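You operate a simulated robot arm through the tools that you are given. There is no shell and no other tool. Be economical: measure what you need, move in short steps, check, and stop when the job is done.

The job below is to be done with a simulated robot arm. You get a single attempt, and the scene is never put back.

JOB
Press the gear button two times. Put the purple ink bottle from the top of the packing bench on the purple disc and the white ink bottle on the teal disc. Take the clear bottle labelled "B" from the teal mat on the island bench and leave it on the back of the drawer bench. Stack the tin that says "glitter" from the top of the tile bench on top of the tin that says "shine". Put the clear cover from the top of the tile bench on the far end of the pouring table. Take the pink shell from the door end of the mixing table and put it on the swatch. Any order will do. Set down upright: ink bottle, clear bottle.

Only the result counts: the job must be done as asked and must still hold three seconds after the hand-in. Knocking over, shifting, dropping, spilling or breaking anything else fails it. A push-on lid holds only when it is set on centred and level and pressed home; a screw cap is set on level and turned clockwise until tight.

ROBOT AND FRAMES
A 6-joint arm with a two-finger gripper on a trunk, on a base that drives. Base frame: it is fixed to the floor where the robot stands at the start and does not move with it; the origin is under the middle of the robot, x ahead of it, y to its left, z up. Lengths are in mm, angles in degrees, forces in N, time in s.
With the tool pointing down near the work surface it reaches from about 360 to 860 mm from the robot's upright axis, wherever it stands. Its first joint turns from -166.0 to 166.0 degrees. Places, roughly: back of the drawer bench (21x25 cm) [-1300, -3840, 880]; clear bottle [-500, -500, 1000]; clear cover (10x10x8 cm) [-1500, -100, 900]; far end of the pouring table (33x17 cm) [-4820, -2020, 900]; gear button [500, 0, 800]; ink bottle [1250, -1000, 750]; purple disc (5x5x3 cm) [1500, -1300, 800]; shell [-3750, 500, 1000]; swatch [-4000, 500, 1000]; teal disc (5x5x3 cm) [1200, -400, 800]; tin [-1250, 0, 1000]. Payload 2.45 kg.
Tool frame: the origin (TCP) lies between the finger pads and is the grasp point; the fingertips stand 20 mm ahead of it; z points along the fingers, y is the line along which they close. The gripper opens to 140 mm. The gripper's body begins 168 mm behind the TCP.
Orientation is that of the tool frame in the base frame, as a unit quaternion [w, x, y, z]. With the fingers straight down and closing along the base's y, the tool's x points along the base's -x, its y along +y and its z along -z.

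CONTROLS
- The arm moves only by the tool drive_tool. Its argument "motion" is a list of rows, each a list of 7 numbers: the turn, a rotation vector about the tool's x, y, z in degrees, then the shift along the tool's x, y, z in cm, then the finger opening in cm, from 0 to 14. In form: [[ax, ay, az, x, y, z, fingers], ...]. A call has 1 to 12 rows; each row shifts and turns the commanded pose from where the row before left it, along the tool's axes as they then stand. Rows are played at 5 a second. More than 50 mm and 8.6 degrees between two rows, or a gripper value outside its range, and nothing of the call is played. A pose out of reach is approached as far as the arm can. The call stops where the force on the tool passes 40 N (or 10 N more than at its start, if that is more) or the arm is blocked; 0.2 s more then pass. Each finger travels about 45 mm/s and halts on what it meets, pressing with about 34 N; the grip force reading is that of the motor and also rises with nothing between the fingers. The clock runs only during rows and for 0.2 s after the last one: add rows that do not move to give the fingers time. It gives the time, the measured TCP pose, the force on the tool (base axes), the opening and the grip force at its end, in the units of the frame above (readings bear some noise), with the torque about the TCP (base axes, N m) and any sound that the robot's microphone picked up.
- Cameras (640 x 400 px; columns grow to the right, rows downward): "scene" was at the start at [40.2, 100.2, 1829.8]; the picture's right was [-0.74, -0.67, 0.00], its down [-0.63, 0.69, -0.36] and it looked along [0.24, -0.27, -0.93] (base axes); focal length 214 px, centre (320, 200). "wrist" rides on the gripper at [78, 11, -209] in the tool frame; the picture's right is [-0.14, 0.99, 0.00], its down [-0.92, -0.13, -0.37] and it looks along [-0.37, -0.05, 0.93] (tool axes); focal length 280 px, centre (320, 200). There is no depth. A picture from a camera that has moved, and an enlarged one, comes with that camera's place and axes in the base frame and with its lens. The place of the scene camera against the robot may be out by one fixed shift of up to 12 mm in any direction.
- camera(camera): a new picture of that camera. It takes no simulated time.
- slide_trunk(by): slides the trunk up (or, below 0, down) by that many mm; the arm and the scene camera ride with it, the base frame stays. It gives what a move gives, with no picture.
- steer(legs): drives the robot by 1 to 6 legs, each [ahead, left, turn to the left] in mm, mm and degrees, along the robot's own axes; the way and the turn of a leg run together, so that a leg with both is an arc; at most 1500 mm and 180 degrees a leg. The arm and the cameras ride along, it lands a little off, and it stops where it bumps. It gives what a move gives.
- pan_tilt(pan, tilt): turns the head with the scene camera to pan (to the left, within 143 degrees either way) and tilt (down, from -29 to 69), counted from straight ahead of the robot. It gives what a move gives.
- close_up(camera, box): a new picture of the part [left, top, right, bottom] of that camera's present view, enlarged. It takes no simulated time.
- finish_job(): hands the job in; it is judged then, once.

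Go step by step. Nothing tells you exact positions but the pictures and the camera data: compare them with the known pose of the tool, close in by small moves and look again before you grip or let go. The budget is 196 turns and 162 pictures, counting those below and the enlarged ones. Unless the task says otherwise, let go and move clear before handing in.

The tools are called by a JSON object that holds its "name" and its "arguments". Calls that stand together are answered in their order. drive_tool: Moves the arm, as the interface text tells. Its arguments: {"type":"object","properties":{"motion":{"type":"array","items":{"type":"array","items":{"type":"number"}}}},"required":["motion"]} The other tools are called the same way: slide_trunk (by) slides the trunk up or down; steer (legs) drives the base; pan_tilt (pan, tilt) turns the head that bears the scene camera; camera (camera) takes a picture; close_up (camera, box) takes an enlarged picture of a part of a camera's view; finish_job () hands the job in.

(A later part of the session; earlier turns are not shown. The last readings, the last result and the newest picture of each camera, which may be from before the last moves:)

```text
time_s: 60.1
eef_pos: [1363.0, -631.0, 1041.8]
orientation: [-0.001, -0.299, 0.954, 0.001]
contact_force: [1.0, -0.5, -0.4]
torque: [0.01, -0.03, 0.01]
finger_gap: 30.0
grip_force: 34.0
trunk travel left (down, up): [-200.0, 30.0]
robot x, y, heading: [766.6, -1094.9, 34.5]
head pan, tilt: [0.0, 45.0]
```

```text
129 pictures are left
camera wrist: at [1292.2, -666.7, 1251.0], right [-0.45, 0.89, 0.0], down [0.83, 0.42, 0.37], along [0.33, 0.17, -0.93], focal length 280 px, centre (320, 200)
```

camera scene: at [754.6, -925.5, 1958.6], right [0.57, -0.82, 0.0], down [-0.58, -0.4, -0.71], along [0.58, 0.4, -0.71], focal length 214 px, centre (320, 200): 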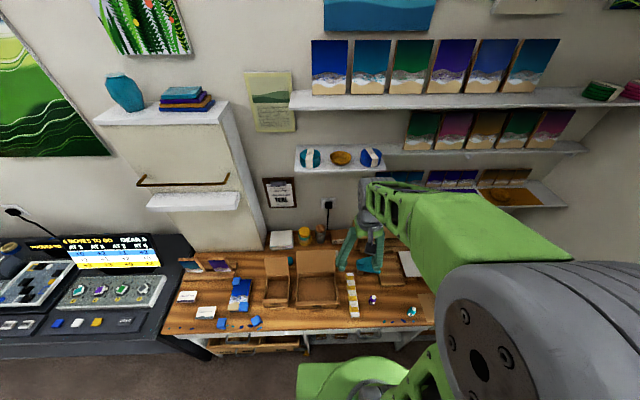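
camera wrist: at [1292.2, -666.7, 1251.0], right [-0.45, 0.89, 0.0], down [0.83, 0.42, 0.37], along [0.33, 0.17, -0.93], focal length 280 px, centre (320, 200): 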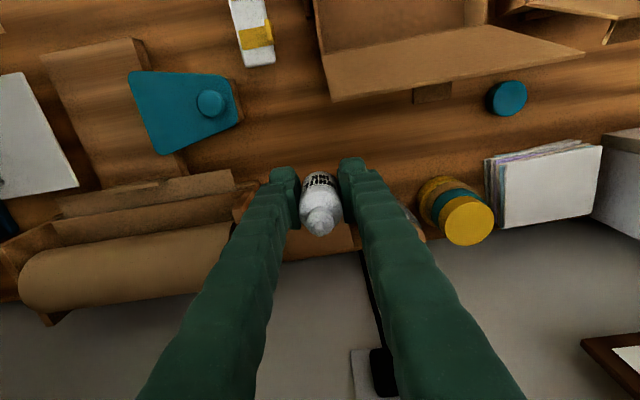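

Bottle lifted. The teal disc is ~277 mm left, 26 mm back, close behind the box lid. I move above it at height and look.

{"name": "drive_tool", "arguments": {"motion": [[0, 0, 0, 0, 0, -4, 2.5], [0, 0, 0, 0, 4.6, 0, 2.5], [0, 0, 0, 0.5, 4.6, 0, 2.5], [0, 0, 0, 0.5, 4.6, 0, 2.5], [0, 0, 0, 0.5, 4.6, 0, 2.5], [0, 0, 0, 0.5, 4.6, 0, 2.5], [0, 0, 0, 0.5, 4.6, 0, 2.5]]}}

{"name": "camera", "arguments": {"camera": "wrist"}}

{"name": "close_up", "arguments": {"camera": "scene", "box": [220, 200, 380, 300]}}

```text
time_s: 61.7
eef_pos: [1185.5, -416.8, 1082.9]
orientation: [-0.001, -0.299, 0.954, 0.0]
contact_force: [0.0, 0.1, -0.7]
torque: [-0.02, -0.05, -0.01]
finger_gap: 29.7
grip_force: 33.9
trunk travel left (down, up): [-200.0, 30.0]
robot x, y, heading: [768.2, -1094.5, 34.9]
head pan, tilt: [0.0, 45.0]
```

```text
128 pictures are left
camera wrist: at [1115.4, -452.4, 1291.1], right [-0.45, 0.89, 0.0], down [0.83, 0.42, 0.37], along [0.33, 0.17, -0.93], focal length 280 px, centre (320, 200)
```

wrist: 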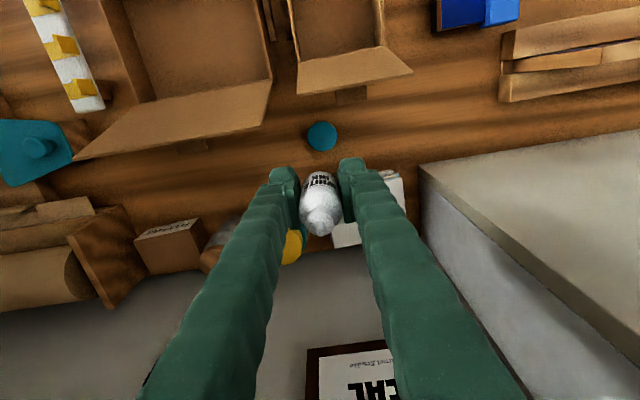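

```text
4.00 times, centred on (300, 250) of scene
camera zoom: at [753.9, -924.3, 1958.5], right [0.57, -0.82, 0.0], down [-0.58, -0.4, -0.71], along [0.58, 0.4, -0.71], focal length 858 px, centre (400, 0)
```

zoom: 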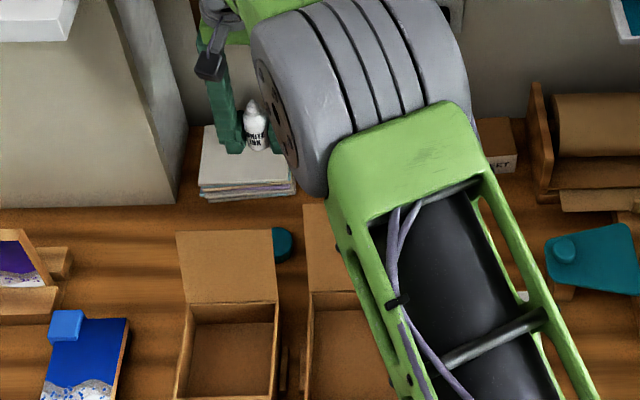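

Disc centre is 3 mm back, 5 mm left of TCP; lids clear by >18 mm. Descend to hover and check.

{"name": "drive_tool", "arguments": {"motion": [[0, 0, 0, 0.3, 0.5, 3, 2.5], [0, 0, 0, 0, 0, 4.5, 2.5], [0, 0, 0, 0, 0, 4.5, 2.5], [0, 0, 0, 0, 0, 4.5, 2.5], [0, 0, 0, 0, 0, 3.5, 2.5]]}}

{"name": "camera", "arguments": {"camera": "wrist"}}

```text
time_s: 62.9
eef_pos: [1178.0, -414.0, 880.6]
orientation: [0.0, -0.299, 0.954, 0.001]
contact_force: [1.1, -0.4, -0.7]
torque: [0.01, 0.01, 0.02]
finger_gap: 30.0
grip_force: 34.2
trunk travel left (down, up): [-200.0, 30.0]
robot x, y, heading: [768.2, -1093.7, 34.6]
head pan, tilt: [0.0, 45.0]
```

```text
126 pictures are left
camera wrist: at [1107.9, -449.6, 1089.3], right [-0.45, 0.89, 0.0], down [0.83, 0.42, 0.37], along [0.33, 0.17, -0.93], focal length 280 px, centre (320, 200)
```

wrist: 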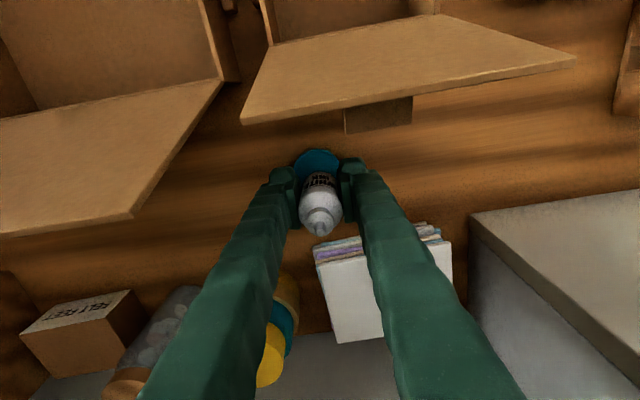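

{"name": "drive_tool", "arguments": {"motion": [[0, 0, 0, -0.15, -0.25, 1.5, 2.5], [0, 0, 0, 0, 0, 1.3, 2.5], [0, 0, 0, 0, 0, 0.3, 2.5], [0, 0, 0, 0, 0, 0.2, 2.5], [0, 0, 0, 0, 0, 0.2, 2.5]]}}

{"name": "close_up", "arguments": {"camera": "wrist", "box": [240, 100, 400, 240]}}

```text
time_s: 64.1
eef_pos: [1181.1, -416.7, 846.6]
orientation: [-0.001, -0.299, 0.954, 0.0]
contact_force: [0.1, 0.0, -0.8]
torque: [-0.01, -0.01, -0.04]
finger_gap: 29.6
grip_force: 33.9
trunk travel left (down, up): [-200.0, 30.0]
robot x, y, heading: [767.0, -1095.8, 34.8]
head pan, tilt: [0.0, 45.0]
```

```text
2.86 times, centred on (320, 170) of wrist
camera zoom: at [1110.6, -452.3, 1055.4], right [-0.45, 0.89, 0.0], down [0.83, 0.42, 0.37], along [0.33, 0.17, -0.93], focal length 801 px, centre (320, 286)
```

zoom: 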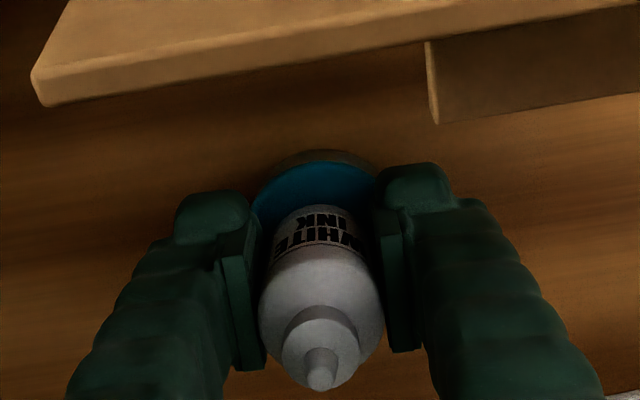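

{"name": "drive_tool", "arguments": {"motion": [[0, 0, 0, 0, -0.1, 0.15, 2.5], [0, 0, 0, 0, 0, 0.15, 2.5]]}}

```text
time_s: 64.7
eef_pos: [1182.1, -416.8, 843.9]
orientation: [-0.001, -0.298, 0.954, 0.0]
contact_force: [0.5, -0.1, -0.3]
torque: [0.06, 0.01, -0.01]
finger_gap: 30.0
grip_force: 34.5
trunk travel left (down, up): [-200.0, 30.0]
robot x, y, heading: [770.6, -1095.9, 34.8]
head pan, tilt: [0.0, 45.0]
```

{"name": "drive_tool", "arguments": {"motion": [[0, 0, 0, 0, 0, 0.15, 2.5], [0, 0, 0, 0, 0, 0.1, 2.5]]}}

```text
time_s: 65.3
eef_pos: [1182.9, -417.1, 843.8]
orientation: [0.0, -0.299, 0.954, 0.002]
contact_force: [-1.5, -1.4, 12.6]
torque: [-0.02, 0.07, 0.0]
finger_gap: 29.7
grip_force: 34.6
trunk travel left (down, up): [-200.0, 30.0]
robot x, y, heading: [768.7, -1092.6, 34.5]
head pan, tilt: [0.0, 45.0]
```

Contact at 12.6 N. Release with a small opening and rise straight.

{"name": "drive_tool", "arguments": {"motion": [[0, 0, 0, 0, 0, 0, 3.6], [0, 0, 0, 0, 0, 0, 4.6], [0, 0, 0, 0, 0, 0, 4.6], [0, 0, 0, 0, 0, -3, 4.6], [0, 0, 0, 0, 0, -4.5, 4.6], [0, 0, 0, 0, 0, -4.5, 4.6], [0, 0, 0, 0, 0, -4.5, 4.6], [0, 0, 0, 0, 0, -4.5, 4.6]]}}

{"name": "camera", "arguments": {"camera": "wrist"}}

```text
time_s: 67.1
eef_pos: [1184.6, -417.4, 1048.8]
orientation: [0.0, -0.298, 0.955, 0.0]
contact_force: [0.1, -0.1, 1.1]
torque: [0.07, -0.01, 0.0]
finger_gap: 46.0
grip_force: 0.1
trunk travel left (down, up): [-200.0, 30.0]
robot x, y, heading: [767.1, -1094.1, 35.0]
head pan, tilt: [0.0, 45.0]
```

```text
124 pictures are left
camera wrist: at [1113.2, -452.6, 1258.1], right [-0.45, 0.89, 0.0], down [0.83, 0.42, 0.37], along [0.33, 0.17, -0.93], focal length 280 px, centre (320, 200)
```

wrist: 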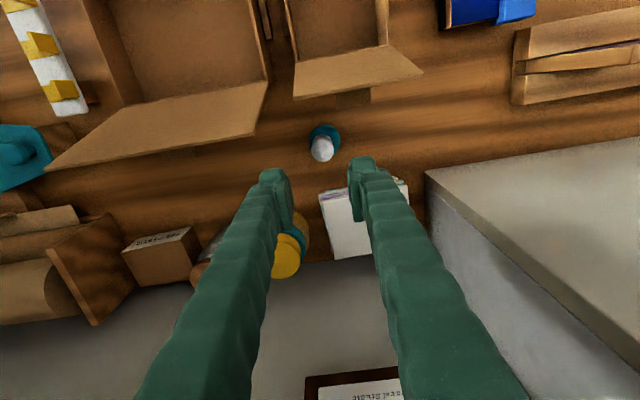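

White bottle stands on the teal disc. I retract the arm high, then drive round to face the island bench from its near side.

{"name": "drive_tool", "arguments": {"motion": [[0, 0, 0, 0, 0, -4.8, 6], [0, 0, 0, 0, 0, -4.8, 6], [0, 0, 0, 4.5, -1.5, -2, 6], [0, 0, 0, 4.5, -1.5, -2, 6], [0, 0, 0, 4.5, -1.5, -2, 6], [0, 0, 0, 4.5, -1.5, -2, 6], [0, 0, 0, 4.5, -1.5, -2, 6], [0, 0, 0, 3, -3.5, -2, 6], [0, 0, 0, 0, -4.8, 0, 8], [0, 0, 0, 0, -4.8, 0, 8], [0, 0, 0, 0, -4.8, 0, 8], [0, 0, 0, 0, -4.8, 0, 8]]}}

{"name": "steer", "arguments": {"legs": [[-150, 0, 0], [0, 0, 180]]}}

{"name": "pan_tilt", "arguments": {"pan": 0, "tilt": 40}}

{"name": "camera", "arguments": {"camera": "scene"}}

```text
refused: row 3 steps farther than a row can; nothing moved
```

```text
time_s: 75.8
eef_pos: [217.7, -1845.7, 1048.9]
orientation: [0.001, 0.957, 0.29, 0.001]
contact_force: [-0.3, 0.5, -0.6]
torque: [-0.01, -0.02, 0.02]
finger_gap: 46.2
grip_force: 0.0
trunk travel left (down, up): [-200.0, 30.0]
robot x, y, heading: [643.7, -1178.3, -146.2]
head pan, tilt: [0.0, 45.0]
```

```text
time_s: 76.4
eef_pos: [218.4, -1847.3, 1048.4]
orientation: [0.0, 0.957, 0.29, 0.001]
contact_force: [0.5, 0.0, 0.9]
torque: [-0.01, -0.03, 0.02]
finger_gap: 46.2
grip_force: 0.1
trunk travel left (down, up): [-200.0, 30.0]
robot x, y, heading: [649.4, -1177.8, -146.4]
head pan, tilt: [0.0, 40.0]
```

```text
123 pictures are left
camera scene: at [638.5, -1344.7, 1965.9], right [-0.55, 0.83, 0.0], down [0.54, 0.36, -0.77], along [-0.64, -0.42, -0.64], focal length 214 px, centre (320, 200)
```

scene: 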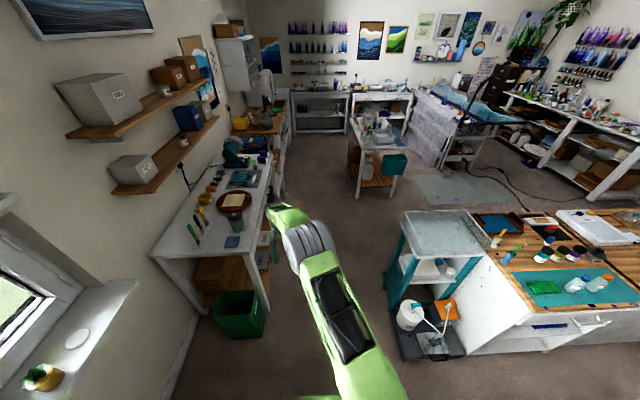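

The retract was refused (row too long) but the drive happened cleanly. I retract the arm now, and drive alongside the island to reach the teal mat.

{"name": "drive_tool", "arguments": {"motion": [[0, 0, 0, 3, -2.5, -2.5, 8], [0, 0, 0, 3, -2.5, -2.5, 8], [0, 0, 0, 3, -2.5, -2.5, 8], [0, 0, 0, 3, -2.5, -2.5, 8], [0, 0, 0, 3, -2.5, -2.5, 8], [0, 0, 0, 3, -2.5, -2.5, 8], [0, 0, 0, 3, -2.5, -2.5, 8], [0, 0, 0, 3, -2.5, -2.5, 8], [0, 0, 0, 0, -4, -2, 8], [0, 0, 0, 0, -4, -2, 8], [0, 0, 0, 0, -4, 0, 8]]}}

{"name": "close_up", "arguments": {"camera": "scene", "box": [460, 190, 640, 320]}}

{"name": "close_up", "arguments": {"camera": "scene", "box": [140, 60, 420, 235]}}

```text
time_s: 78.8
eef_pos: [237.6, -1446.7, 1290.8]
orientation: [0.0, 0.957, 0.289, 0.001]
contact_force: [0.3, 1.1, 0.1]
torque: [-0.01, -0.01, 0.02]
finger_gap: 79.8
grip_force: 0.0
trunk travel left (down, up): [-200.0, 30.0]
robot x, y, heading: [647.5, -1179.9, -146.3]
head pan, tilt: [0.0, 40.0]
```

```text
3.08 times, centred on (550, 255) of scene
camera zoom: at [637.3, -1344.1, 1965.9], right [-0.55, 0.83, 0.0], down [0.54, 0.36, -0.77], along [-0.64, -0.42, -0.64], focal length 660 px, centre (-388, 31)
```

zoom: 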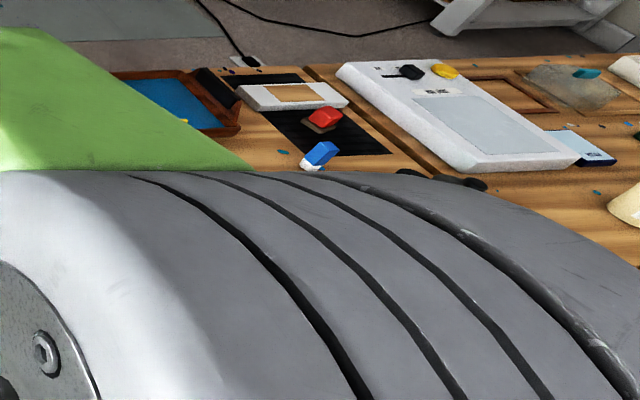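

```text
2.29 times, centred on (280, 148) of scene
camera zoom: at [637.3, -1344.1, 1965.9], right [-0.55, 0.83, 0.0], down [0.54, 0.36, -0.77], along [-0.64, -0.42, -0.64], focal length 490 px, centre (411, 320)
```

zoom: 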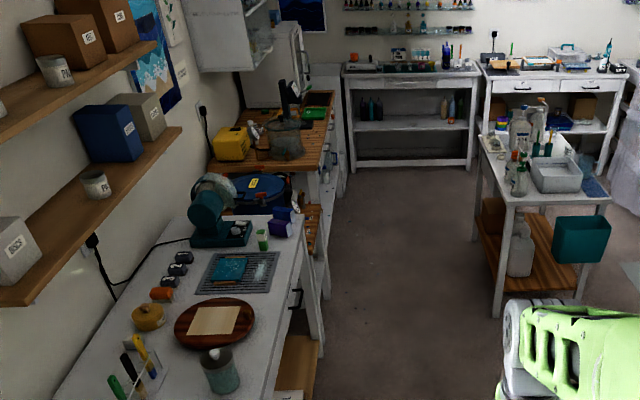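

Bottles with blue and orange caps stand on the teal mat near [-520,-560] and [-640,-450]. Drive right along the island.

{"name": "steer", "arguments": {"legs": [[0, -1200, 1], [90, 0, 0]]}}

{"name": "pan_tilt", "arguments": {"pan": -15, "tilt": 60}}

{"name": "camera", "arguments": {"camera": "scene"}}

{"name": "camera", "arguments": {"camera": "wrist"}}

```text
time_s: 90.3
eef_pos: [-505.6, -532.5, 1288.8]
orientation: [0.0, 0.952, 0.307, 0.001]
contact_force: [-1.4, -0.5, -0.5]
torque: [0.09, -0.09, 0.0]
finger_gap: 80.1
grip_force: 0.0
trunk travel left (down, up): [-200.0, 30.0]
robot x, y, heading: [-109.7, -243.3, -144.4]
head pan, tilt: [0.0, 40.0]
```

```text
time_s: 91.1
eef_pos: [-505.4, -532.0, 1289.3]
orientation: [-0.001, 0.952, 0.307, 0.001]
contact_force: [0.2, 0.1, 1.1]
torque: [0.04, -0.02, -0.03]
finger_gap: 80.0
grip_force: 0.0
trunk travel left (down, up): [-200.0, 30.0]
robot x, y, heading: [-106.4, -246.1, -144.5]
head pan, tilt: [-15.0, 60.0]
```

```text
120 pictures are left
camera scene: at [-103.0, -387.7, 1939.2], right [-0.35, 0.94, 0.0], down [0.81, 0.31, -0.5], along [-0.47, -0.18, -0.87], focal length 214 px, centre (320, 200)
```

scene: 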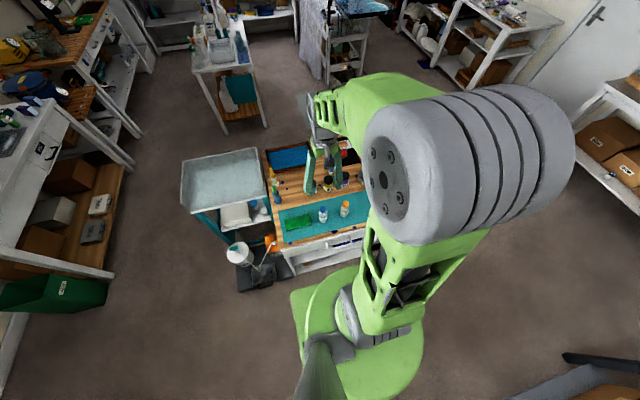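

```text
119 pictures are left
camera wrist: at [-436.0, -494.6, 1498.8], right [0.47, -0.88, 0.0], down [-0.82, -0.43, 0.37], along [-0.32, -0.17, -0.93], focal length 280 px, centre (320, 200)
```

wrist: 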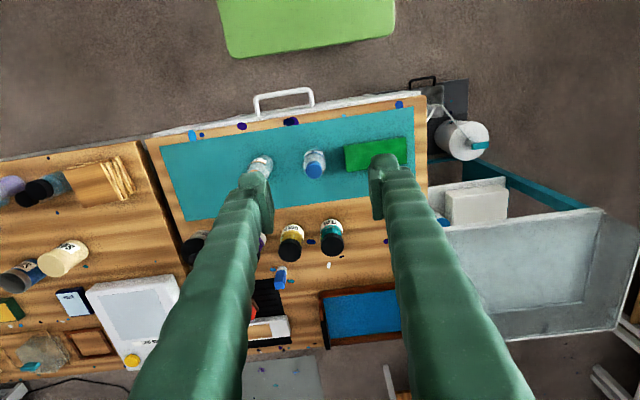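

{"name": "close_up", "arguments": {"camera": "scene", "box": [280, 185, 380, 248]}}

{"name": "close_up", "arguments": {"camera": "wrist", "box": [230, 120, 390, 220]}}

```text
6.35 times, centred on (330, 216) of scene
camera zoom: at [-103.0, -387.7, 1939.2], right [-0.35, 0.94, 0.0], down [0.81, 0.31, -0.5], along [-0.47, -0.18, -0.87], focal length 1362 px, centre (256, 95)
```

zoom: 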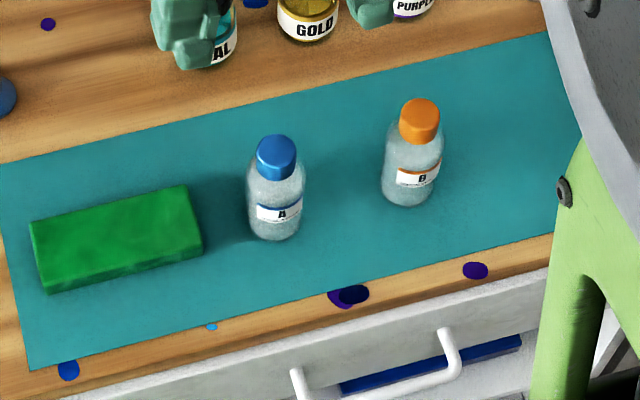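

```text
4.00 times, centred on (310, 170) of wrist
camera zoom: at [-436.0, -494.6, 1498.8], right [0.47, -0.88, 0.0], down [-0.82, -0.43, 0.37], along [-0.32, -0.17, -0.93], focal length 1122 px, centre (360, 320)
```

zoom: 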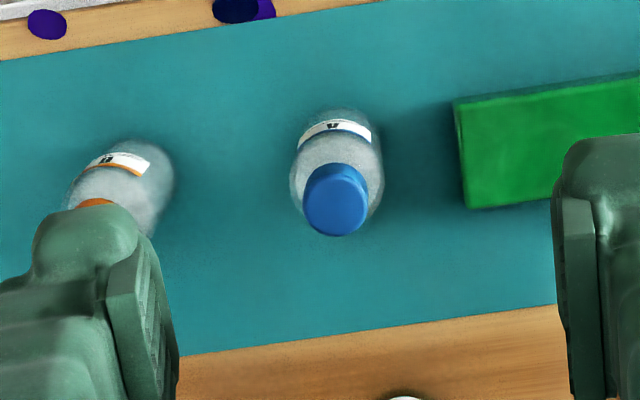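

Bottle B (orange cap) at ≈[-602,-453], body mid z≈985. Move over it, staying high, and look.

{"name": "drive_tool", "arguments": {"motion": [[0, 0, 0, -1, -4, 2, 8], [0, 0, 0, -1, -4, 2, 8], [0, 0, 0, -1.3, -4, 2, 8], [0, 0, 0, 0, 0, 4, 8], [0, 0, 0, 0, 0, 4, 8]]}}

{"name": "camera", "arguments": {"camera": "wrist"}}

```text
time_s: 92.3
eef_pos: [-601.4, -453.5, 1148.0]
orientation: [-0.001, 0.952, 0.306, 0.001]
contact_force: [-0.1, 0.4, 0.3]
torque: [0.02, -0.06, -0.01]
finger_gap: 79.7
grip_force: 0.1
trunk travel left (down, up): [-200.0, 30.0]
robot x, y, heading: [-110.6, -243.8, -144.4]
head pan, tilt: [-15.0, 60.0]
```

```text
116 pictures are left
camera wrist: at [-532.7, -416.4, 1357.7], right [0.47, -0.88, 0.0], down [-0.82, -0.43, 0.37], along [-0.32, -0.17, -0.93], focal length 280 px, centre (320, 200)
```

wrist: 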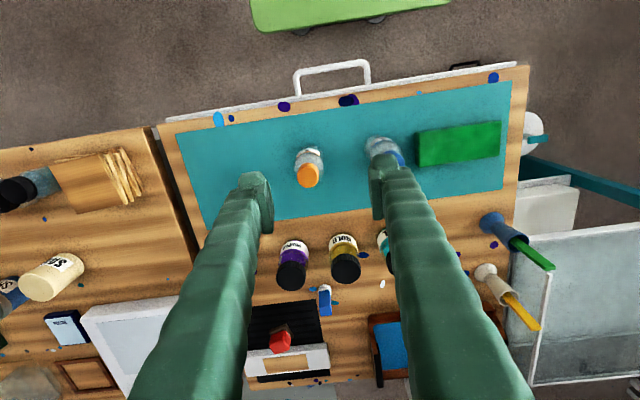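

{"name": "drive_tool", "arguments": {"motion": [[0, 0, 0, -2, -1.6, 2, 8], [0, 0, 0, 0, 0, 4, 8], [0, 0, 0, 0, 0, 1.5, 8]]}}

{"name": "camera", "arguments": {"camera": "wrist"}}

{"name": "close_up", "arguments": {"camera": "scene", "box": [280, 175, 400, 250]}}

```text
time_s: 93.1
eef_pos: [-626.5, -451.7, 1074.0]
orientation: [0.0, 0.952, 0.307, 0.0]
contact_force: [0.0, -0.3, -0.2]
torque: [-0.05, -0.05, -0.03]
finger_gap: 79.6
grip_force: 0.0
trunk travel left (down, up): [-200.0, 30.0]
robot x, y, heading: [-103.5, -246.0, -144.0]
head pan, tilt: [-15.0, 60.0]
```

```text
115 pictures are left
camera wrist: at [-557.7, -414.1, 1283.2], right [0.47, -0.88, 0.0], down [-0.82, -0.43, 0.37], along [-0.32, -0.17, -0.93], focal length 280 px, centre (320, 200)
```

wrist: 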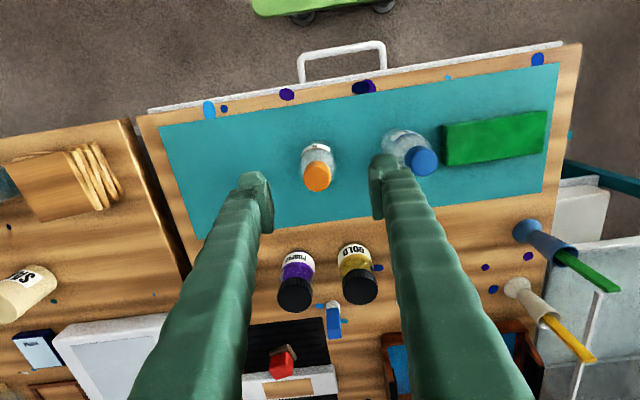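

```text
5.33 times, centred on (340, 212) of scene
camera zoom: at [-103.2, -387.4, 1939.2], right [-0.35, 0.94, 0.0], down [0.81, 0.31, -0.5], along [-0.47, -0.18, -0.87], focal length 1144 px, centre (213, 133)
```

zoom: 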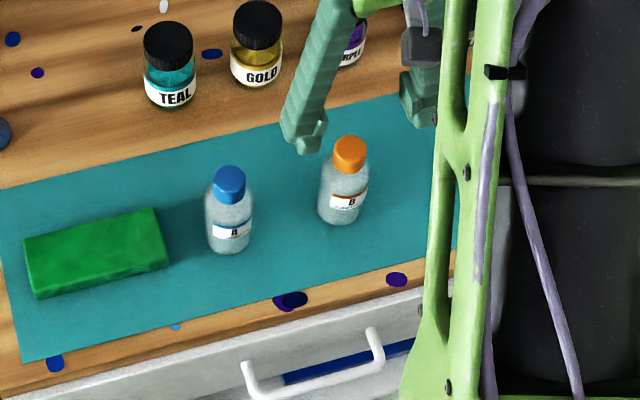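

{"name": "drive_tool", "arguments": {"motion": [[0, 0, 0, -0.8, -0.1, 3, 8], [0, 0, 0, 0, 0, 3, 8], [0, 0, 0, 0, 0, 2, 8]]}}

{"name": "camera", "arguments": {"camera": "wrist"}}

{"name": "close_up", "arguments": {"camera": "scene", "box": [280, 175, 400, 250]}}

```text
time_s: 93.9
eef_pos: [-634.5, -457.2, 994.5]
orientation: [0.0, 0.952, 0.306, 0.0]
contact_force: [-0.2, 0.1, 1.0]
torque: [0.0, -0.03, 0.01]
finger_gap: 79.9
grip_force: 0.0
trunk travel left (down, up): [-200.0, 30.0]
robot x, y, heading: [-104.5, -246.1, -144.1]
head pan, tilt: [-15.0, 60.0]
```

```text
113 pictures are left
camera wrist: at [-565.0, -419.6, 1203.8], right [0.47, -0.88, 0.0], down [-0.82, -0.43, 0.37], along [-0.32, -0.17, -0.93], focal length 280 px, centre (320, 200)
```

wrist: 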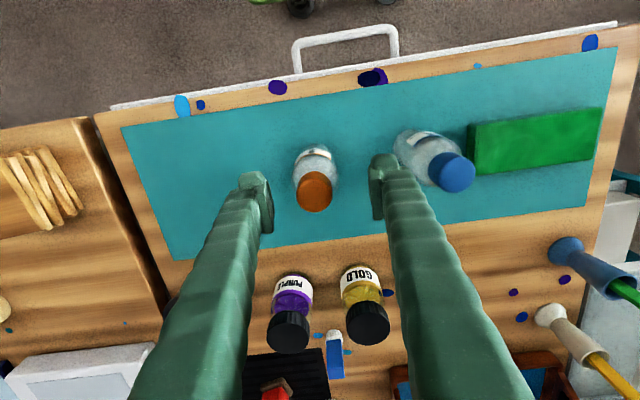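

```text
5.33 times, centred on (340, 212) of scene
camera zoom: at [-103.3, -387.7, 1939.1], right [-0.35, 0.94, 0.0], down [0.81, 0.31, -0.5], along [-0.47, -0.18, -0.87], focal length 1144 px, centre (213, 133)
```

zoom: 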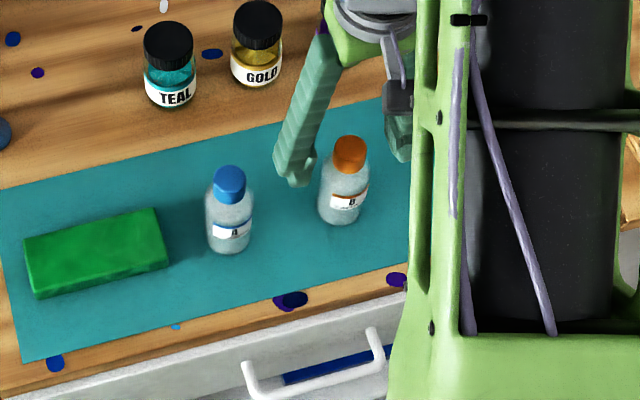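

{"name": "drive_tool", "arguments": {"motion": [[0, 0, 0, -1.1, -0.5, 2, 8], [0, 0, 0, 0, 0, 2, 8], [0, 0, 0, 0, 0, 1.5, 8]]}}

{"name": "camera", "arguments": {"camera": "wrist"}}

```text
time_s: 94.7
eef_pos: [-646.3, -457.0, 939.0]
orientation: [-0.001, 0.952, 0.307, 0.001]
contact_force: [0.6, -0.5, -0.3]
torque: [-0.01, -0.04, -0.02]
finger_gap: 79.9
grip_force: 0.1
trunk travel left (down, up): [-200.0, 30.0]
robot x, y, heading: [-105.3, -246.5, -144.4]
head pan, tilt: [-15.0, 60.0]
```

```text
111 pictures are left
camera wrist: at [-576.5, -421.0, 1147.9], right [0.47, -0.88, 0.0], down [-0.82, -0.43, 0.37], along [-0.32, -0.17, -0.93], focal length 280 px, centre (320, 200)
```

wrist: 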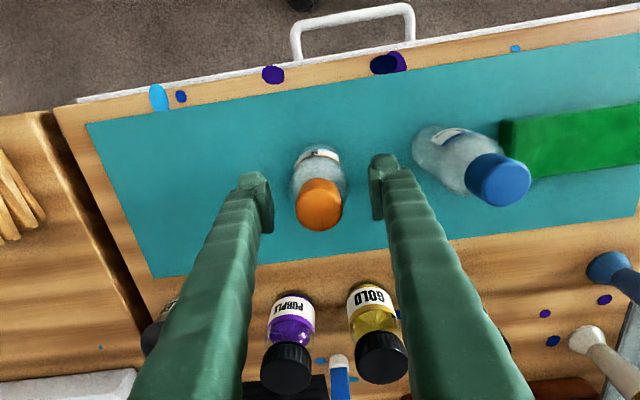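

Now aligned; table z ≈870. Descend to TCP ~906 and grip.

{"name": "drive_tool", "arguments": {"motion": [[0, 0, 0, 0, 0, 1.5, 8], [0, 0, 0, 0, 0, 1, 8], [0, 0, 0, 0, 0, 0.7, 8]]}}

{"name": "camera", "arguments": {"camera": "wrist"}}

```text
time_s: 95.5
eef_pos: [-645.6, -456.7, 906.9]
orientation: [-0.001, 0.952, 0.307, 0.001]
contact_force: [0.6, 0.4, -0.5]
torque: [-0.03, -0.01, 0.02]
finger_gap: 79.9
grip_force: 0.0
trunk travel left (down, up): [-200.0, 30.0]
robot x, y, heading: [-108.8, -245.0, -144.2]
head pan, tilt: [-15.0, 60.0]
```

```text
110 pictures are left
camera wrist: at [-576.7, -420.4, 1115.7], right [0.47, -0.88, 0.0], down [-0.82, -0.43, 0.37], along [-0.32, -0.17, -0.93], focal length 280 px, centre (320, 200)
```

wrist: 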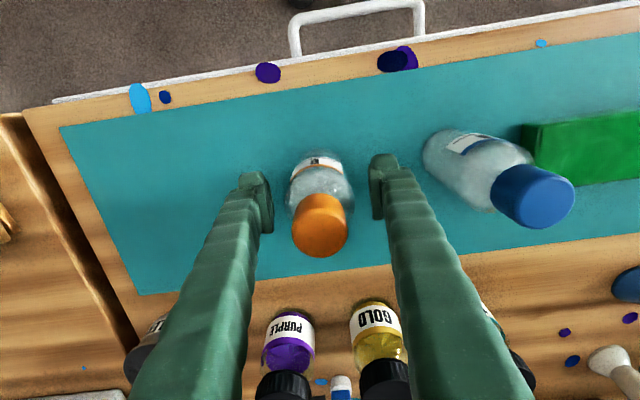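

{"name": "drive_tool", "arguments": {"motion": [[0, 0, 0, 0.4, 0, 0, 8], [0, 0, 0, 0, 0, 0, 6], [0, 0, 0, 0, 0, 0, 5], [0, 0, 0, 0, 0, 0, 4], [0, 0, 0, 0, 0, 0, 4], [0, 0, 0, 0, 0, 0, 4]]}}

```text
time_s: 96.9
eef_pos: [-642.9, -455.6, 906.9]
orientation: [0.0, 0.952, 0.307, 0.001]
contact_force: [0.0, 0.1, 1.0]
torque: [0.04, 0.01, 0.03]
finger_gap: 49.2
grip_force: 34.0
trunk travel left (down, up): [-200.0, 30.0]
robot x, y, heading: [-105.9, -244.4, -144.3]
head pan, tilt: [-15.0, 60.0]
```

Gripped at 49 mm. Lift straight up and retract toward the robot.

{"name": "drive_tool", "arguments": {"motion": [[0, 0, 0, 0, 0, -2, 4], [0, 0, 0, 0, 0, -4, 4], [0, 0, 0, 0, 0, -4.5, 4], [0, 0, 0, 0, 0, -4.5, 4], [0, 0, 0, 0, 0, -4.5, 4], [0, 0, 0, 2, 2, -3.5, 4], [0, 0, 0, 2, 2, -3.5, 4], [0, 0, 0, 2, 2, -3.5, 4], [0, 0, 0, 0, 4, 0, 4]]}}

{"name": "camera", "arguments": {"camera": "wrist"}}

{"name": "pan_tilt", "arguments": {"pan": 60, "tilt": 30}}

{"name": "camera", "arguments": {"camera": "scene"}}

```text
time_s: 98.9
eef_pos: [-535.9, -503.8, 1209.2]
orientation: [-0.001, 0.952, 0.307, 0.002]
contact_force: [0.1, 0.5, -3.0]
torque: [0.04, -0.01, 0.03]
finger_gap: 49.6
grip_force: 33.9
trunk travel left (down, up): [-200.0, 30.0]
robot x, y, heading: [-106.2, -250.7, -144.1]
head pan, tilt: [-15.0, 60.0]
```

```text
109 pictures are left
camera wrist: at [-467.4, -467.2, 1417.1], right [0.47, -0.88, 0.0], down [-0.82, -0.43, 0.37], along [-0.32, -0.17, -0.93], focal length 280 px, centre (320, 200)
```

wrist: 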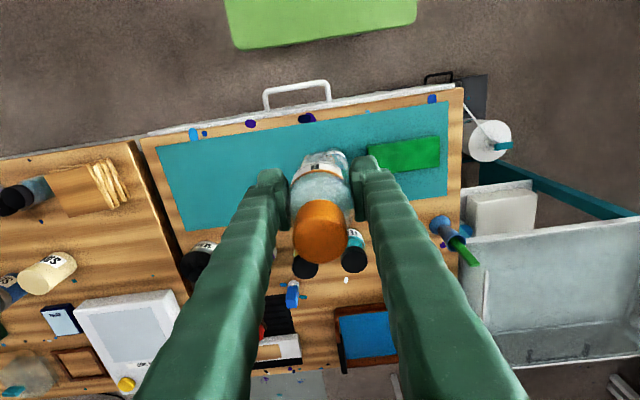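

```text
time_s: 100.4
eef_pos: [-537.5, -502.2, 1207.8]
orientation: [0.0, 0.952, 0.306, 0.001]
contact_force: [-0.3, -0.6, -2.0]
torque: [0.0, 0.0, 0.0]
finger_gap: 49.4
grip_force: 34.4
trunk travel left (down, up): [-200.0, 30.0]
robot x, y, heading: [-107.3, -247.1, -144.4]
head pan, tilt: [60.0, 30.0]
```

```text
108 pictures are left
camera scene: at [-31.6, -454.0, 1981.2], right [-1.0, -0.1, 0.0], down [-0.05, 0.5, -0.87], along [0.09, -0.86, -0.5], focal length 214 px, centre (320, 200)
```

scene: 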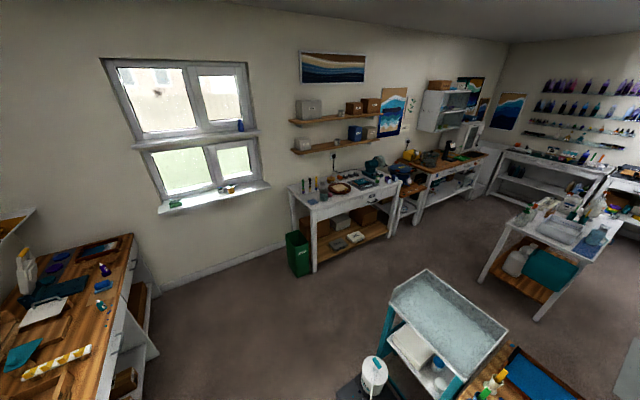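

Lifted. I drive left out to the corridor, then ahead along it toward the drawer bench.

{"name": "steer", "arguments": {"legs": [[0, 1310, -1], [1500, 0, 0]]}}

{"name": "pan_tilt", "arguments": {"pan": 25, "tilt": 40}}

{"name": "camera", "arguments": {"camera": "scene"}}

```text
time_s: 119.3
eef_pos: [-1033.0, -2441.5, 1208.4]
orientation: [0.0, 0.955, 0.298, 0.001]
contact_force: [-0.4, -0.3, -3.0]
torque: [0.0, 0.01, 0.0]
finger_gap: 49.3
grip_force: 34.1
trunk travel left (down, up): [-200.0, 30.0]
robot x, y, heading: [-595.0, -2194.9, -145.3]
head pan, tilt: [60.0, 30.0]
```

```text
time_s: 120.3
eef_pos: [-1033.0, -2440.9, 1208.5]
orientation: [0.0, 0.955, 0.296, 0.001]
contact_force: [-0.5, -0.3, -2.6]
torque: [-0.02, 0.0, 0.0]
finger_gap: 49.2
grip_force: 33.4
trunk travel left (down, up): [-200.0, 30.0]
robot x, y, heading: [-599.3, -2195.4, -145.3]
head pan, tilt: [25.0, 40.0]
```

```text
107 pictures are left
camera scene: at [-577.2, -2386.2, 1965.9], right [-0.86, 0.51, 0.0], down [0.33, 0.55, -0.77], along [-0.39, -0.66, -0.64], focal length 214 px, centre (320, 200)
```

scene: 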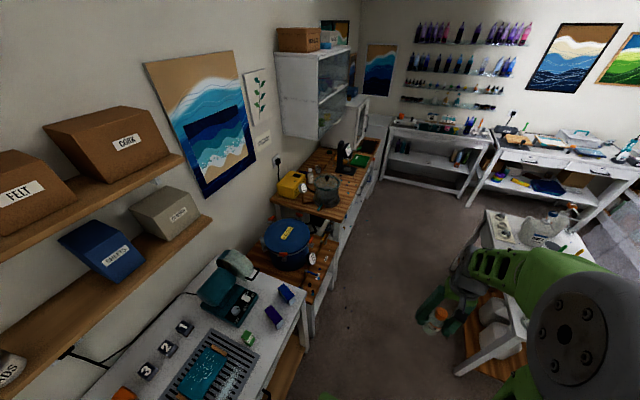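

{"name": "close_up", "arguments": {"camera": "scene", "box": [230, 110, 400, 216]}}

```text
3.76 times, centred on (315, 163) of scene
camera zoom: at [-577.2, -2386.2, 1965.9], right [-0.86, 0.51, 0.0], down [0.33, 0.55, -0.77], along [-0.39, -0.66, -0.64], focal length 807 px, centre (339, 339)
```

zoom: 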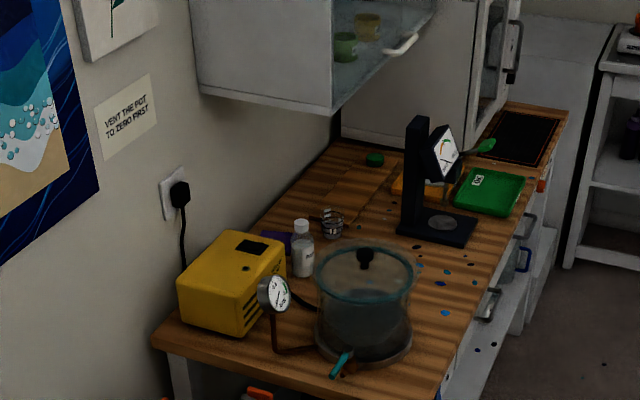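

Target zone is behind/right of the yellow compressor around the white bottle. I drive ahead 1500 and turn left to face the drawer bench.

{"name": "steer", "arguments": {"legs": [[1500, 0, 0], [0, 0, 90]]}}

{"name": "pan_tilt", "arguments": {"pan": 0, "tilt": 50}}

{"name": "camera", "arguments": {"camera": "scene"}}

{"name": "camera", "arguments": {"camera": "wrist"}}

```text
time_s: 131.5
eef_pos: [-1570.6, -3477.9, 1208.4]
orientation: [0.0, 0.463, 0.886, 0.0]
contact_force: [-0.3, 0.4, -2.8]
torque: [0.01, 0.02, 0.01]
finger_gap: 49.2
grip_force: 34.1
trunk travel left (down, up): [-200.0, 30.0]
robot x, y, heading: [-1816.2, -3046.9, -55.2]
head pan, tilt: [25.0, 40.0]
```

```text
time_s: 132.4
eef_pos: [-1570.4, -3477.4, 1207.6]
orientation: [-0.001, 0.464, 0.886, 0.0]
contact_force: [-0.4, 0.0, -3.7]
torque: [0.05, 0.0, 0.03]
finger_gap: 49.5
grip_force: 34.2
trunk travel left (down, up): [-200.0, 30.0]
robot x, y, heading: [-1816.8, -3046.5, -55.3]
head pan, tilt: [0.0, 50.0]
```

```text
105 pictures are left
camera scene: at [-1662.5, -3034.2, 1951.7], right [-0.82, -0.57, 0.0], down [-0.44, 0.63, -0.64], along [0.37, -0.53, -0.77], focal length 214 px, centre (320, 200)
```

scene: 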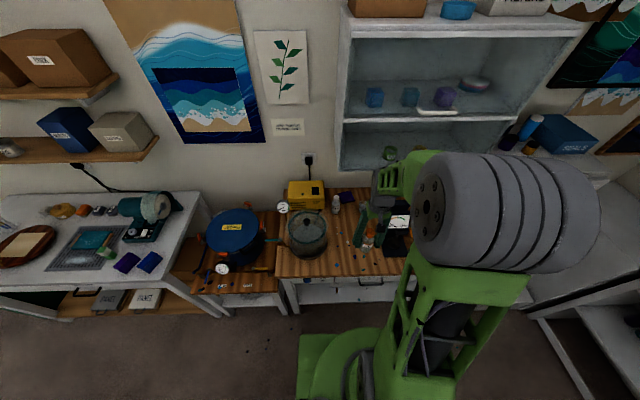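

```text
104 pictures are left
camera wrist: at [-1606.2, -3408.1, 1417.3], right [0.89, 0.45, 0.0], down [0.42, -0.83, 0.37], along [0.17, -0.33, -0.93], focal length 280 px, centre (320, 200)
```

wrist: 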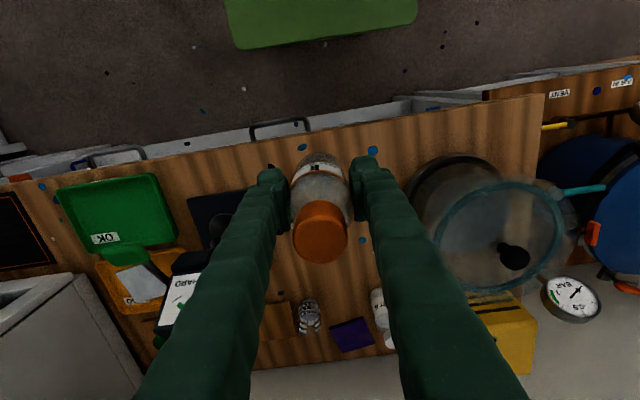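

{"name": "close_up", "arguments": {"camera": "wrist", "box": [240, 230, 420, 380]}}

{"name": "close_up", "arguments": {"camera": "scene", "box": [270, 150, 420, 260]}}

```text
2.67 times, centred on (330, 305) of wrist
camera zoom: at [-1606.2, -3408.1, 1417.3], right [0.89, 0.45, 0.0], down [0.42, -0.83, 0.37], along [0.17, -0.33, -0.93], focal length 748 px, centre (293, -80)
```

zoom: 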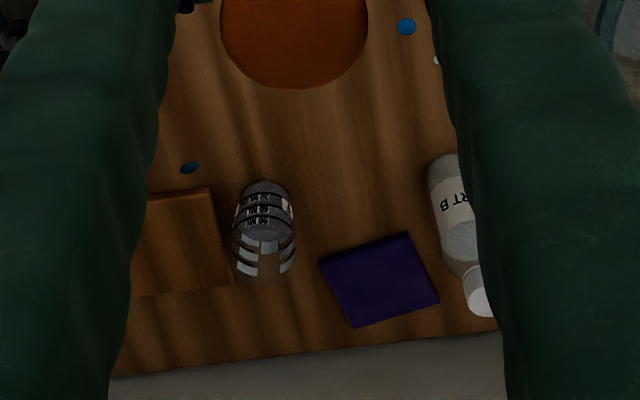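

```text
3.64 times, centred on (345, 205) of scene
camera zoom: at [-1662.5, -3034.2, 1951.7], right [-0.82, -0.57, 0.0], down [-0.44, 0.63, -0.64], along [0.37, -0.53, -0.77], focal length 780 px, centre (229, 182)
```

zoom: 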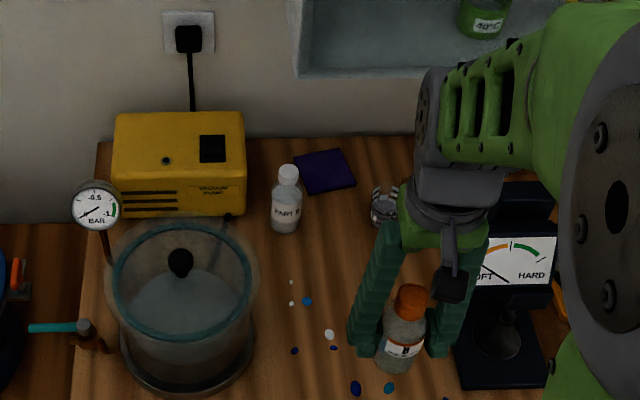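

The back zone lies under a wall cabinet (bottom z≈1298), so a vertical tool is risky there. Plan: set the bottle down on the clear front of this bench, re-grip it with a tilted tool, then place it at the back. First drive closer.

{"name": "steer", "arguments": {"legs": [[165, 0, 0]]}}

{"name": "camera", "arguments": {"camera": "wrist"}}

```text
time_s: 133.8
eef_pos: [-1474.2, -3613.4, 1206.7]
orientation: [-0.001, 0.462, 0.887, 0.001]
contact_force: [0.4, -1.2, -3.5]
torque: [0.04, 0.05, -0.01]
finger_gap: 49.2
grip_force: 34.1
trunk travel left (down, up): [-200.0, 30.0]
robot x, y, heading: [-1726.8, -3180.5, -55.0]
head pan, tilt: [0.0, 50.0]
```

```text
101 pictures are left
camera wrist: at [-1510.5, -3543.3, 1416.8], right [0.89, 0.46, 0.0], down [0.42, -0.83, 0.37], along [0.17, -0.33, -0.93], focal length 280 px, centre (320, 200)
```

wrist: 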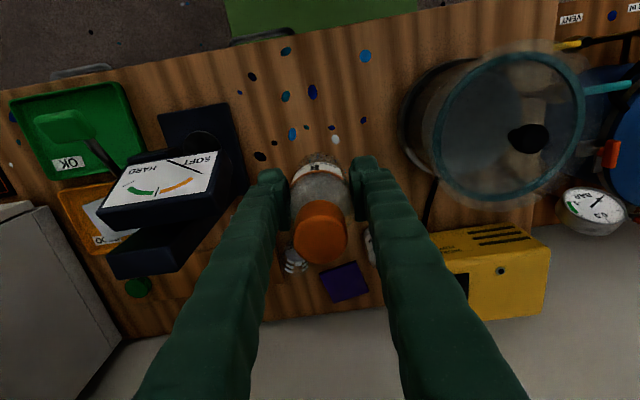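

Lower to hover over the clear area, then touch down by small steps.

{"name": "drive_tool", "arguments": {"motion": [[0, 0, 0, -2.2, 0, 4, 4], [0, 0, 0, -2.2, 0, 4, 4], [0, 0, 0, 0, 0, 4.8, 4], [0, 0, 0, 0, 0, 4.8, 4], [0, 0, 0, 0, 0, 4.5, 4], [0, 0, 0, 0, 0, 3, 4]]}}

{"name": "camera", "arguments": {"camera": "wrist"}}

```text
time_s: 135.2
eef_pos: [-1451.2, -3647.5, 957.0]
orientation: [-0.001, 0.462, 0.887, 0.001]
contact_force: [0.2, -0.7, -3.1]
torque: [0.04, -0.02, 0.0]
finger_gap: 49.3
grip_force: 34.5
trunk travel left (down, up): [-200.0, 30.0]
robot x, y, heading: [-1724.0, -3179.7, -55.0]
head pan, tilt: [0.0, 50.0]
```

```text
100 pictures are left
camera wrist: at [-1486.4, -3577.6, 1165.5], right [0.89, 0.46, 0.0], down [0.42, -0.83, 0.37], along [0.17, -0.33, -0.93], focal length 280 px, centre (320, 200)
```

wrist: 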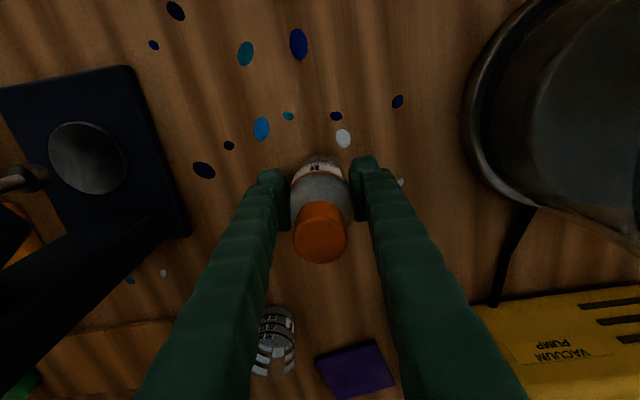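

{"name": "drive_tool", "arguments": {"motion": [[0, 0, 0, 0, 0, 2, 4], [0, 0, 0, 0, 0, 0.8, 4], [0, 0, 0, 0, 0, 0.3, 4], [0, 0, 0, 0, 0, 0.3, 4], [0, 0, 0, 0, 0, 0.3, 4], [0, 0, 0, 0, 0, 0.3, 4]]}}

```text
time_s: 135.9
eef_pos: [-1449.6, -3647.0, 934.4]
orientation: [0.002, 0.462, 0.887, -0.002]
contact_force: [-5.3, 9.6, 31.5]
torque: [-0.08, 0.0, -0.03]
finger_gap: 49.4
grip_force: 33.8
trunk travel left (down, up): [-200.0, 30.0]
robot x, y, heading: [-1726.7, -3179.3, -54.9]
head pan, tilt: [0.0, 50.0]
stopped in row 3: the force on the tool passed its limit at 42 N (the readings are from after the stop); the commanded pose is now the measured one
```

Bottle touches the bench at TCP 934 (bench ≈897). Release here and tilt the open gripper about the bottle.

{"name": "drive_tool", "arguments": {"motion": [[0, 0, 0, 0, 0, -0.1, 4.5], [0, 0, 0, 0, 0, 0, 6], [0, 0, 0, 0, 0, 0, 8], [0, 0, 0, 0, 0, 0, 8]]}}

{"name": "drive_tool", "arguments": {"motion": [[0, -8, 0, 0, 0, 0, 8], [0, -8, 0, 0, 0, 0, 8], [0, -8, 0, 0, 0, 0, 8], [0, -8, 0, 0, 0, 0, 8], [0, -8, 0, 0, 0, 0, 8]]}}

{"name": "camera", "arguments": {"camera": "wrist"}}

{"name": "close_up", "arguments": {"camera": "scene", "box": [270, 150, 430, 260]}}

```text
time_s: 136.9
eef_pos: [-1447.6, -3648.2, 933.4]
orientation: [0.002, 0.461, 0.887, -0.001]
contact_force: [0.4, 0.9, -0.4]
torque: [0.0, 0.01, 0.01]
finger_gap: 80.0
grip_force: 0.1
trunk travel left (down, up): [-200.0, 30.0]
robot x, y, heading: [-1728.7, -3180.1, -55.1]
head pan, tilt: [0.0, 50.0]
```

```text
time_s: 138.1
eef_pos: [-1453.2, -3653.0, 932.3]
orientation: [0.305, 0.434, 0.833, -0.159]
contact_force: [0.5, 0.2, 0.2]
torque: [0.02, 0.0, 0.01]
finger_gap: 79.9
grip_force: 0.0
out of reach, approached as far as the arm can: row 1
trunk travel left (down, up): [-200.0, 30.0]
robot x, y, heading: [-1729.6, -3176.2, -55.0]
head pan, tilt: [0.0, 50.0]
```

```text
99 pictures are left
camera wrist: at [-1556.2, -3487.6, 1040.7], right [0.87, 0.48, 0.09], down [0.16, -0.45, 0.88], along [0.46, -0.75, -0.47], focal length 280 px, centre (320, 200)
```

wrist: 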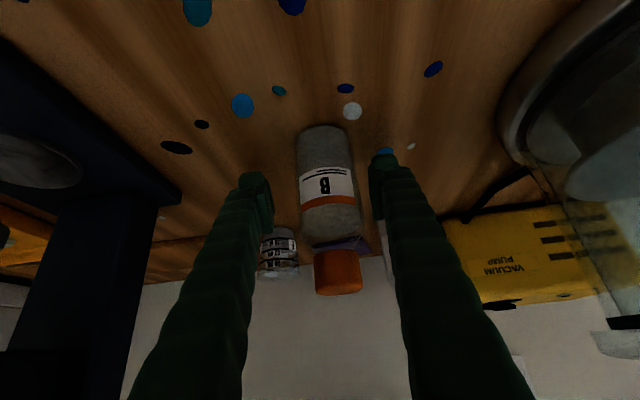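

```text
3.64 times, centred on (350, 205) of scene
camera zoom: at [-1568.8, -3168.8, 1951.7], right [-0.82, -0.57, 0.0], down [-0.44, 0.63, -0.64], along [0.37, -0.53, -0.77], focal length 780 px, centre (211, 182)
```

zoom: 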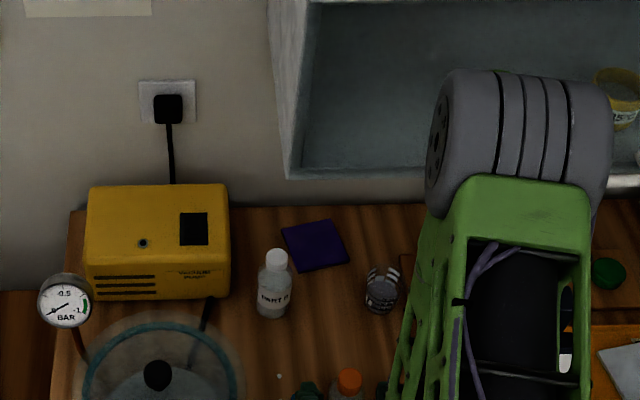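

Tilt works. The elbow is close to the cabinet front though, so I'll grip, lift, then shift the base left so the arm comes in diagonally past the cabinet's end.

{"name": "drive_tool", "arguments": {"motion": [[0, 0, 0, 0, 0.4, 0, 8], [0, 0, 0, 0, 0, 0, 6], [0, 0, 0, 0, 0, 0, 5], [0, 0, 0, 0, 0, 0, 4], [0, 0, 0, 0, 0, 0, 4], [0, 0, 0, 0, 0, 0, 4]]}}

```text
time_s: 139.5
eef_pos: [-1449.3, -3651.0, 931.5]
orientation: [0.306, 0.433, 0.833, -0.159]
contact_force: [1.1, 0.4, 0.6]
torque: [-0.01, -0.02, -0.02]
finger_gap: 49.2
grip_force: 34.3
trunk travel left (down, up): [-200.0, 30.0]
robot x, y, heading: [-1725.1, -3179.4, -54.8]
head pan, tilt: [0.0, 50.0]
```

{"name": "drive_tool", "arguments": {"motion": [[0, 0, 0, -2.2, 0, -2.6, 4], [0, 0, 0, 0.38, 0, -4.5, 4], [0, 0, 0, 0.38, 0, -4.5, 4], [0, 0, 0, -2.9, 0, -3.44, 4], [0, 0, 0, -2.9, 0, -3.44, 4], [0, 0, 0, -2.9, 0, -3.44, 4]]}}

{"name": "camera", "arguments": {"camera": "scene"}}

```text
time_s: 140.9
eef_pos: [-1443.2, -3683.9, 1112.0]
orientation: [0.303, 0.434, 0.834, -0.157]
contact_force: [0.0, 0.3, -2.3]
torque: [-0.04, -0.02, -0.04]
finger_gap: 49.5
grip_force: 34.4
out of reach, approached as far as the arm can: row 2, 3, 4, 5, 6
trunk travel left (down, up): [-200.0, 30.0]
robot x, y, heading: [-1722.4, -3179.8, -55.1]
head pan, tilt: [0.0, 50.0]
```

```text
97 pictures are left
camera scene: at [-1569.5, -3166.7, 1951.9], right [-0.82, -0.57, 0.0], down [-0.44, 0.63, -0.64], along [0.37, -0.53, -0.77], focal length 214 px, centre (320, 200)
```

scene: 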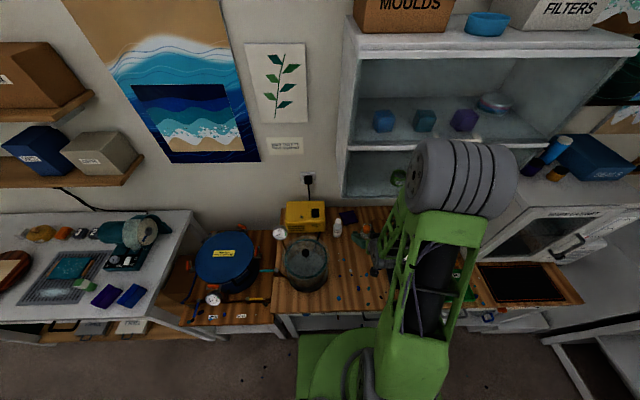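

Pulling close is out of reach, but extending forward with tilt actually keeps the elbow back. I lower the trunk 120 (bottle comes down with it, still ~55 mm clear) and look.

{"name": "slide_trunk", "arguments": {"by": -120}}

{"name": "camera", "arguments": {"camera": "wrist"}}

{"name": "camera", "arguments": {"camera": "scene"}}

```text
time_s: 142.4
eef_pos: [-1442.0, -3684.0, 991.1]
orientation: [0.305, 0.433, 0.833, -0.158]
contact_force: [-0.4, 0.3, -3.8]
torque: [-0.04, 0.0, 0.0]
finger_gap: 49.2
grip_force: 34.2
trunk travel left (down, up): [-80.0, 150.0]
robot x, y, heading: [-1725.7, -3175.2, -55.0]
head pan, tilt: [0.0, 50.0]
```

```text
96 pictures are left
camera wrist: at [-1544.9, -3518.5, 1100.5], right [0.87, 0.48, 0.09], down [0.16, -0.45, 0.88], along [0.46, -0.75, -0.47], focal length 280 px, centre (320, 200)
```

wrist: 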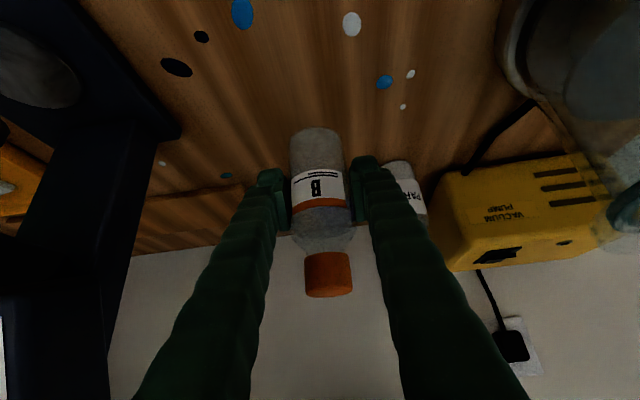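

```text
95 pictures are left
camera scene: at [-1568.7, -3168.4, 1831.8], right [-0.82, -0.57, 0.0], down [-0.44, 0.63, -0.64], along [0.37, -0.53, -0.77], focal length 214 px, centre (320, 200)
```

scene: 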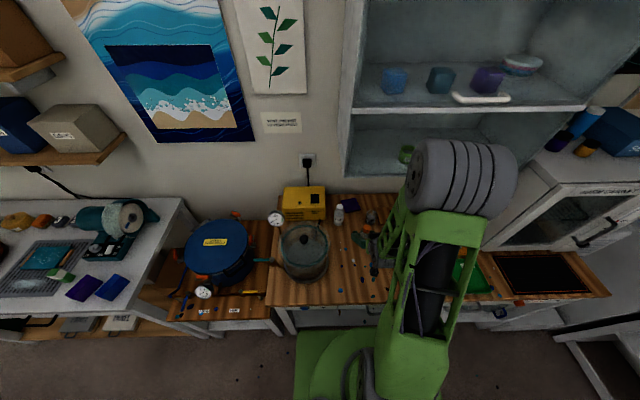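

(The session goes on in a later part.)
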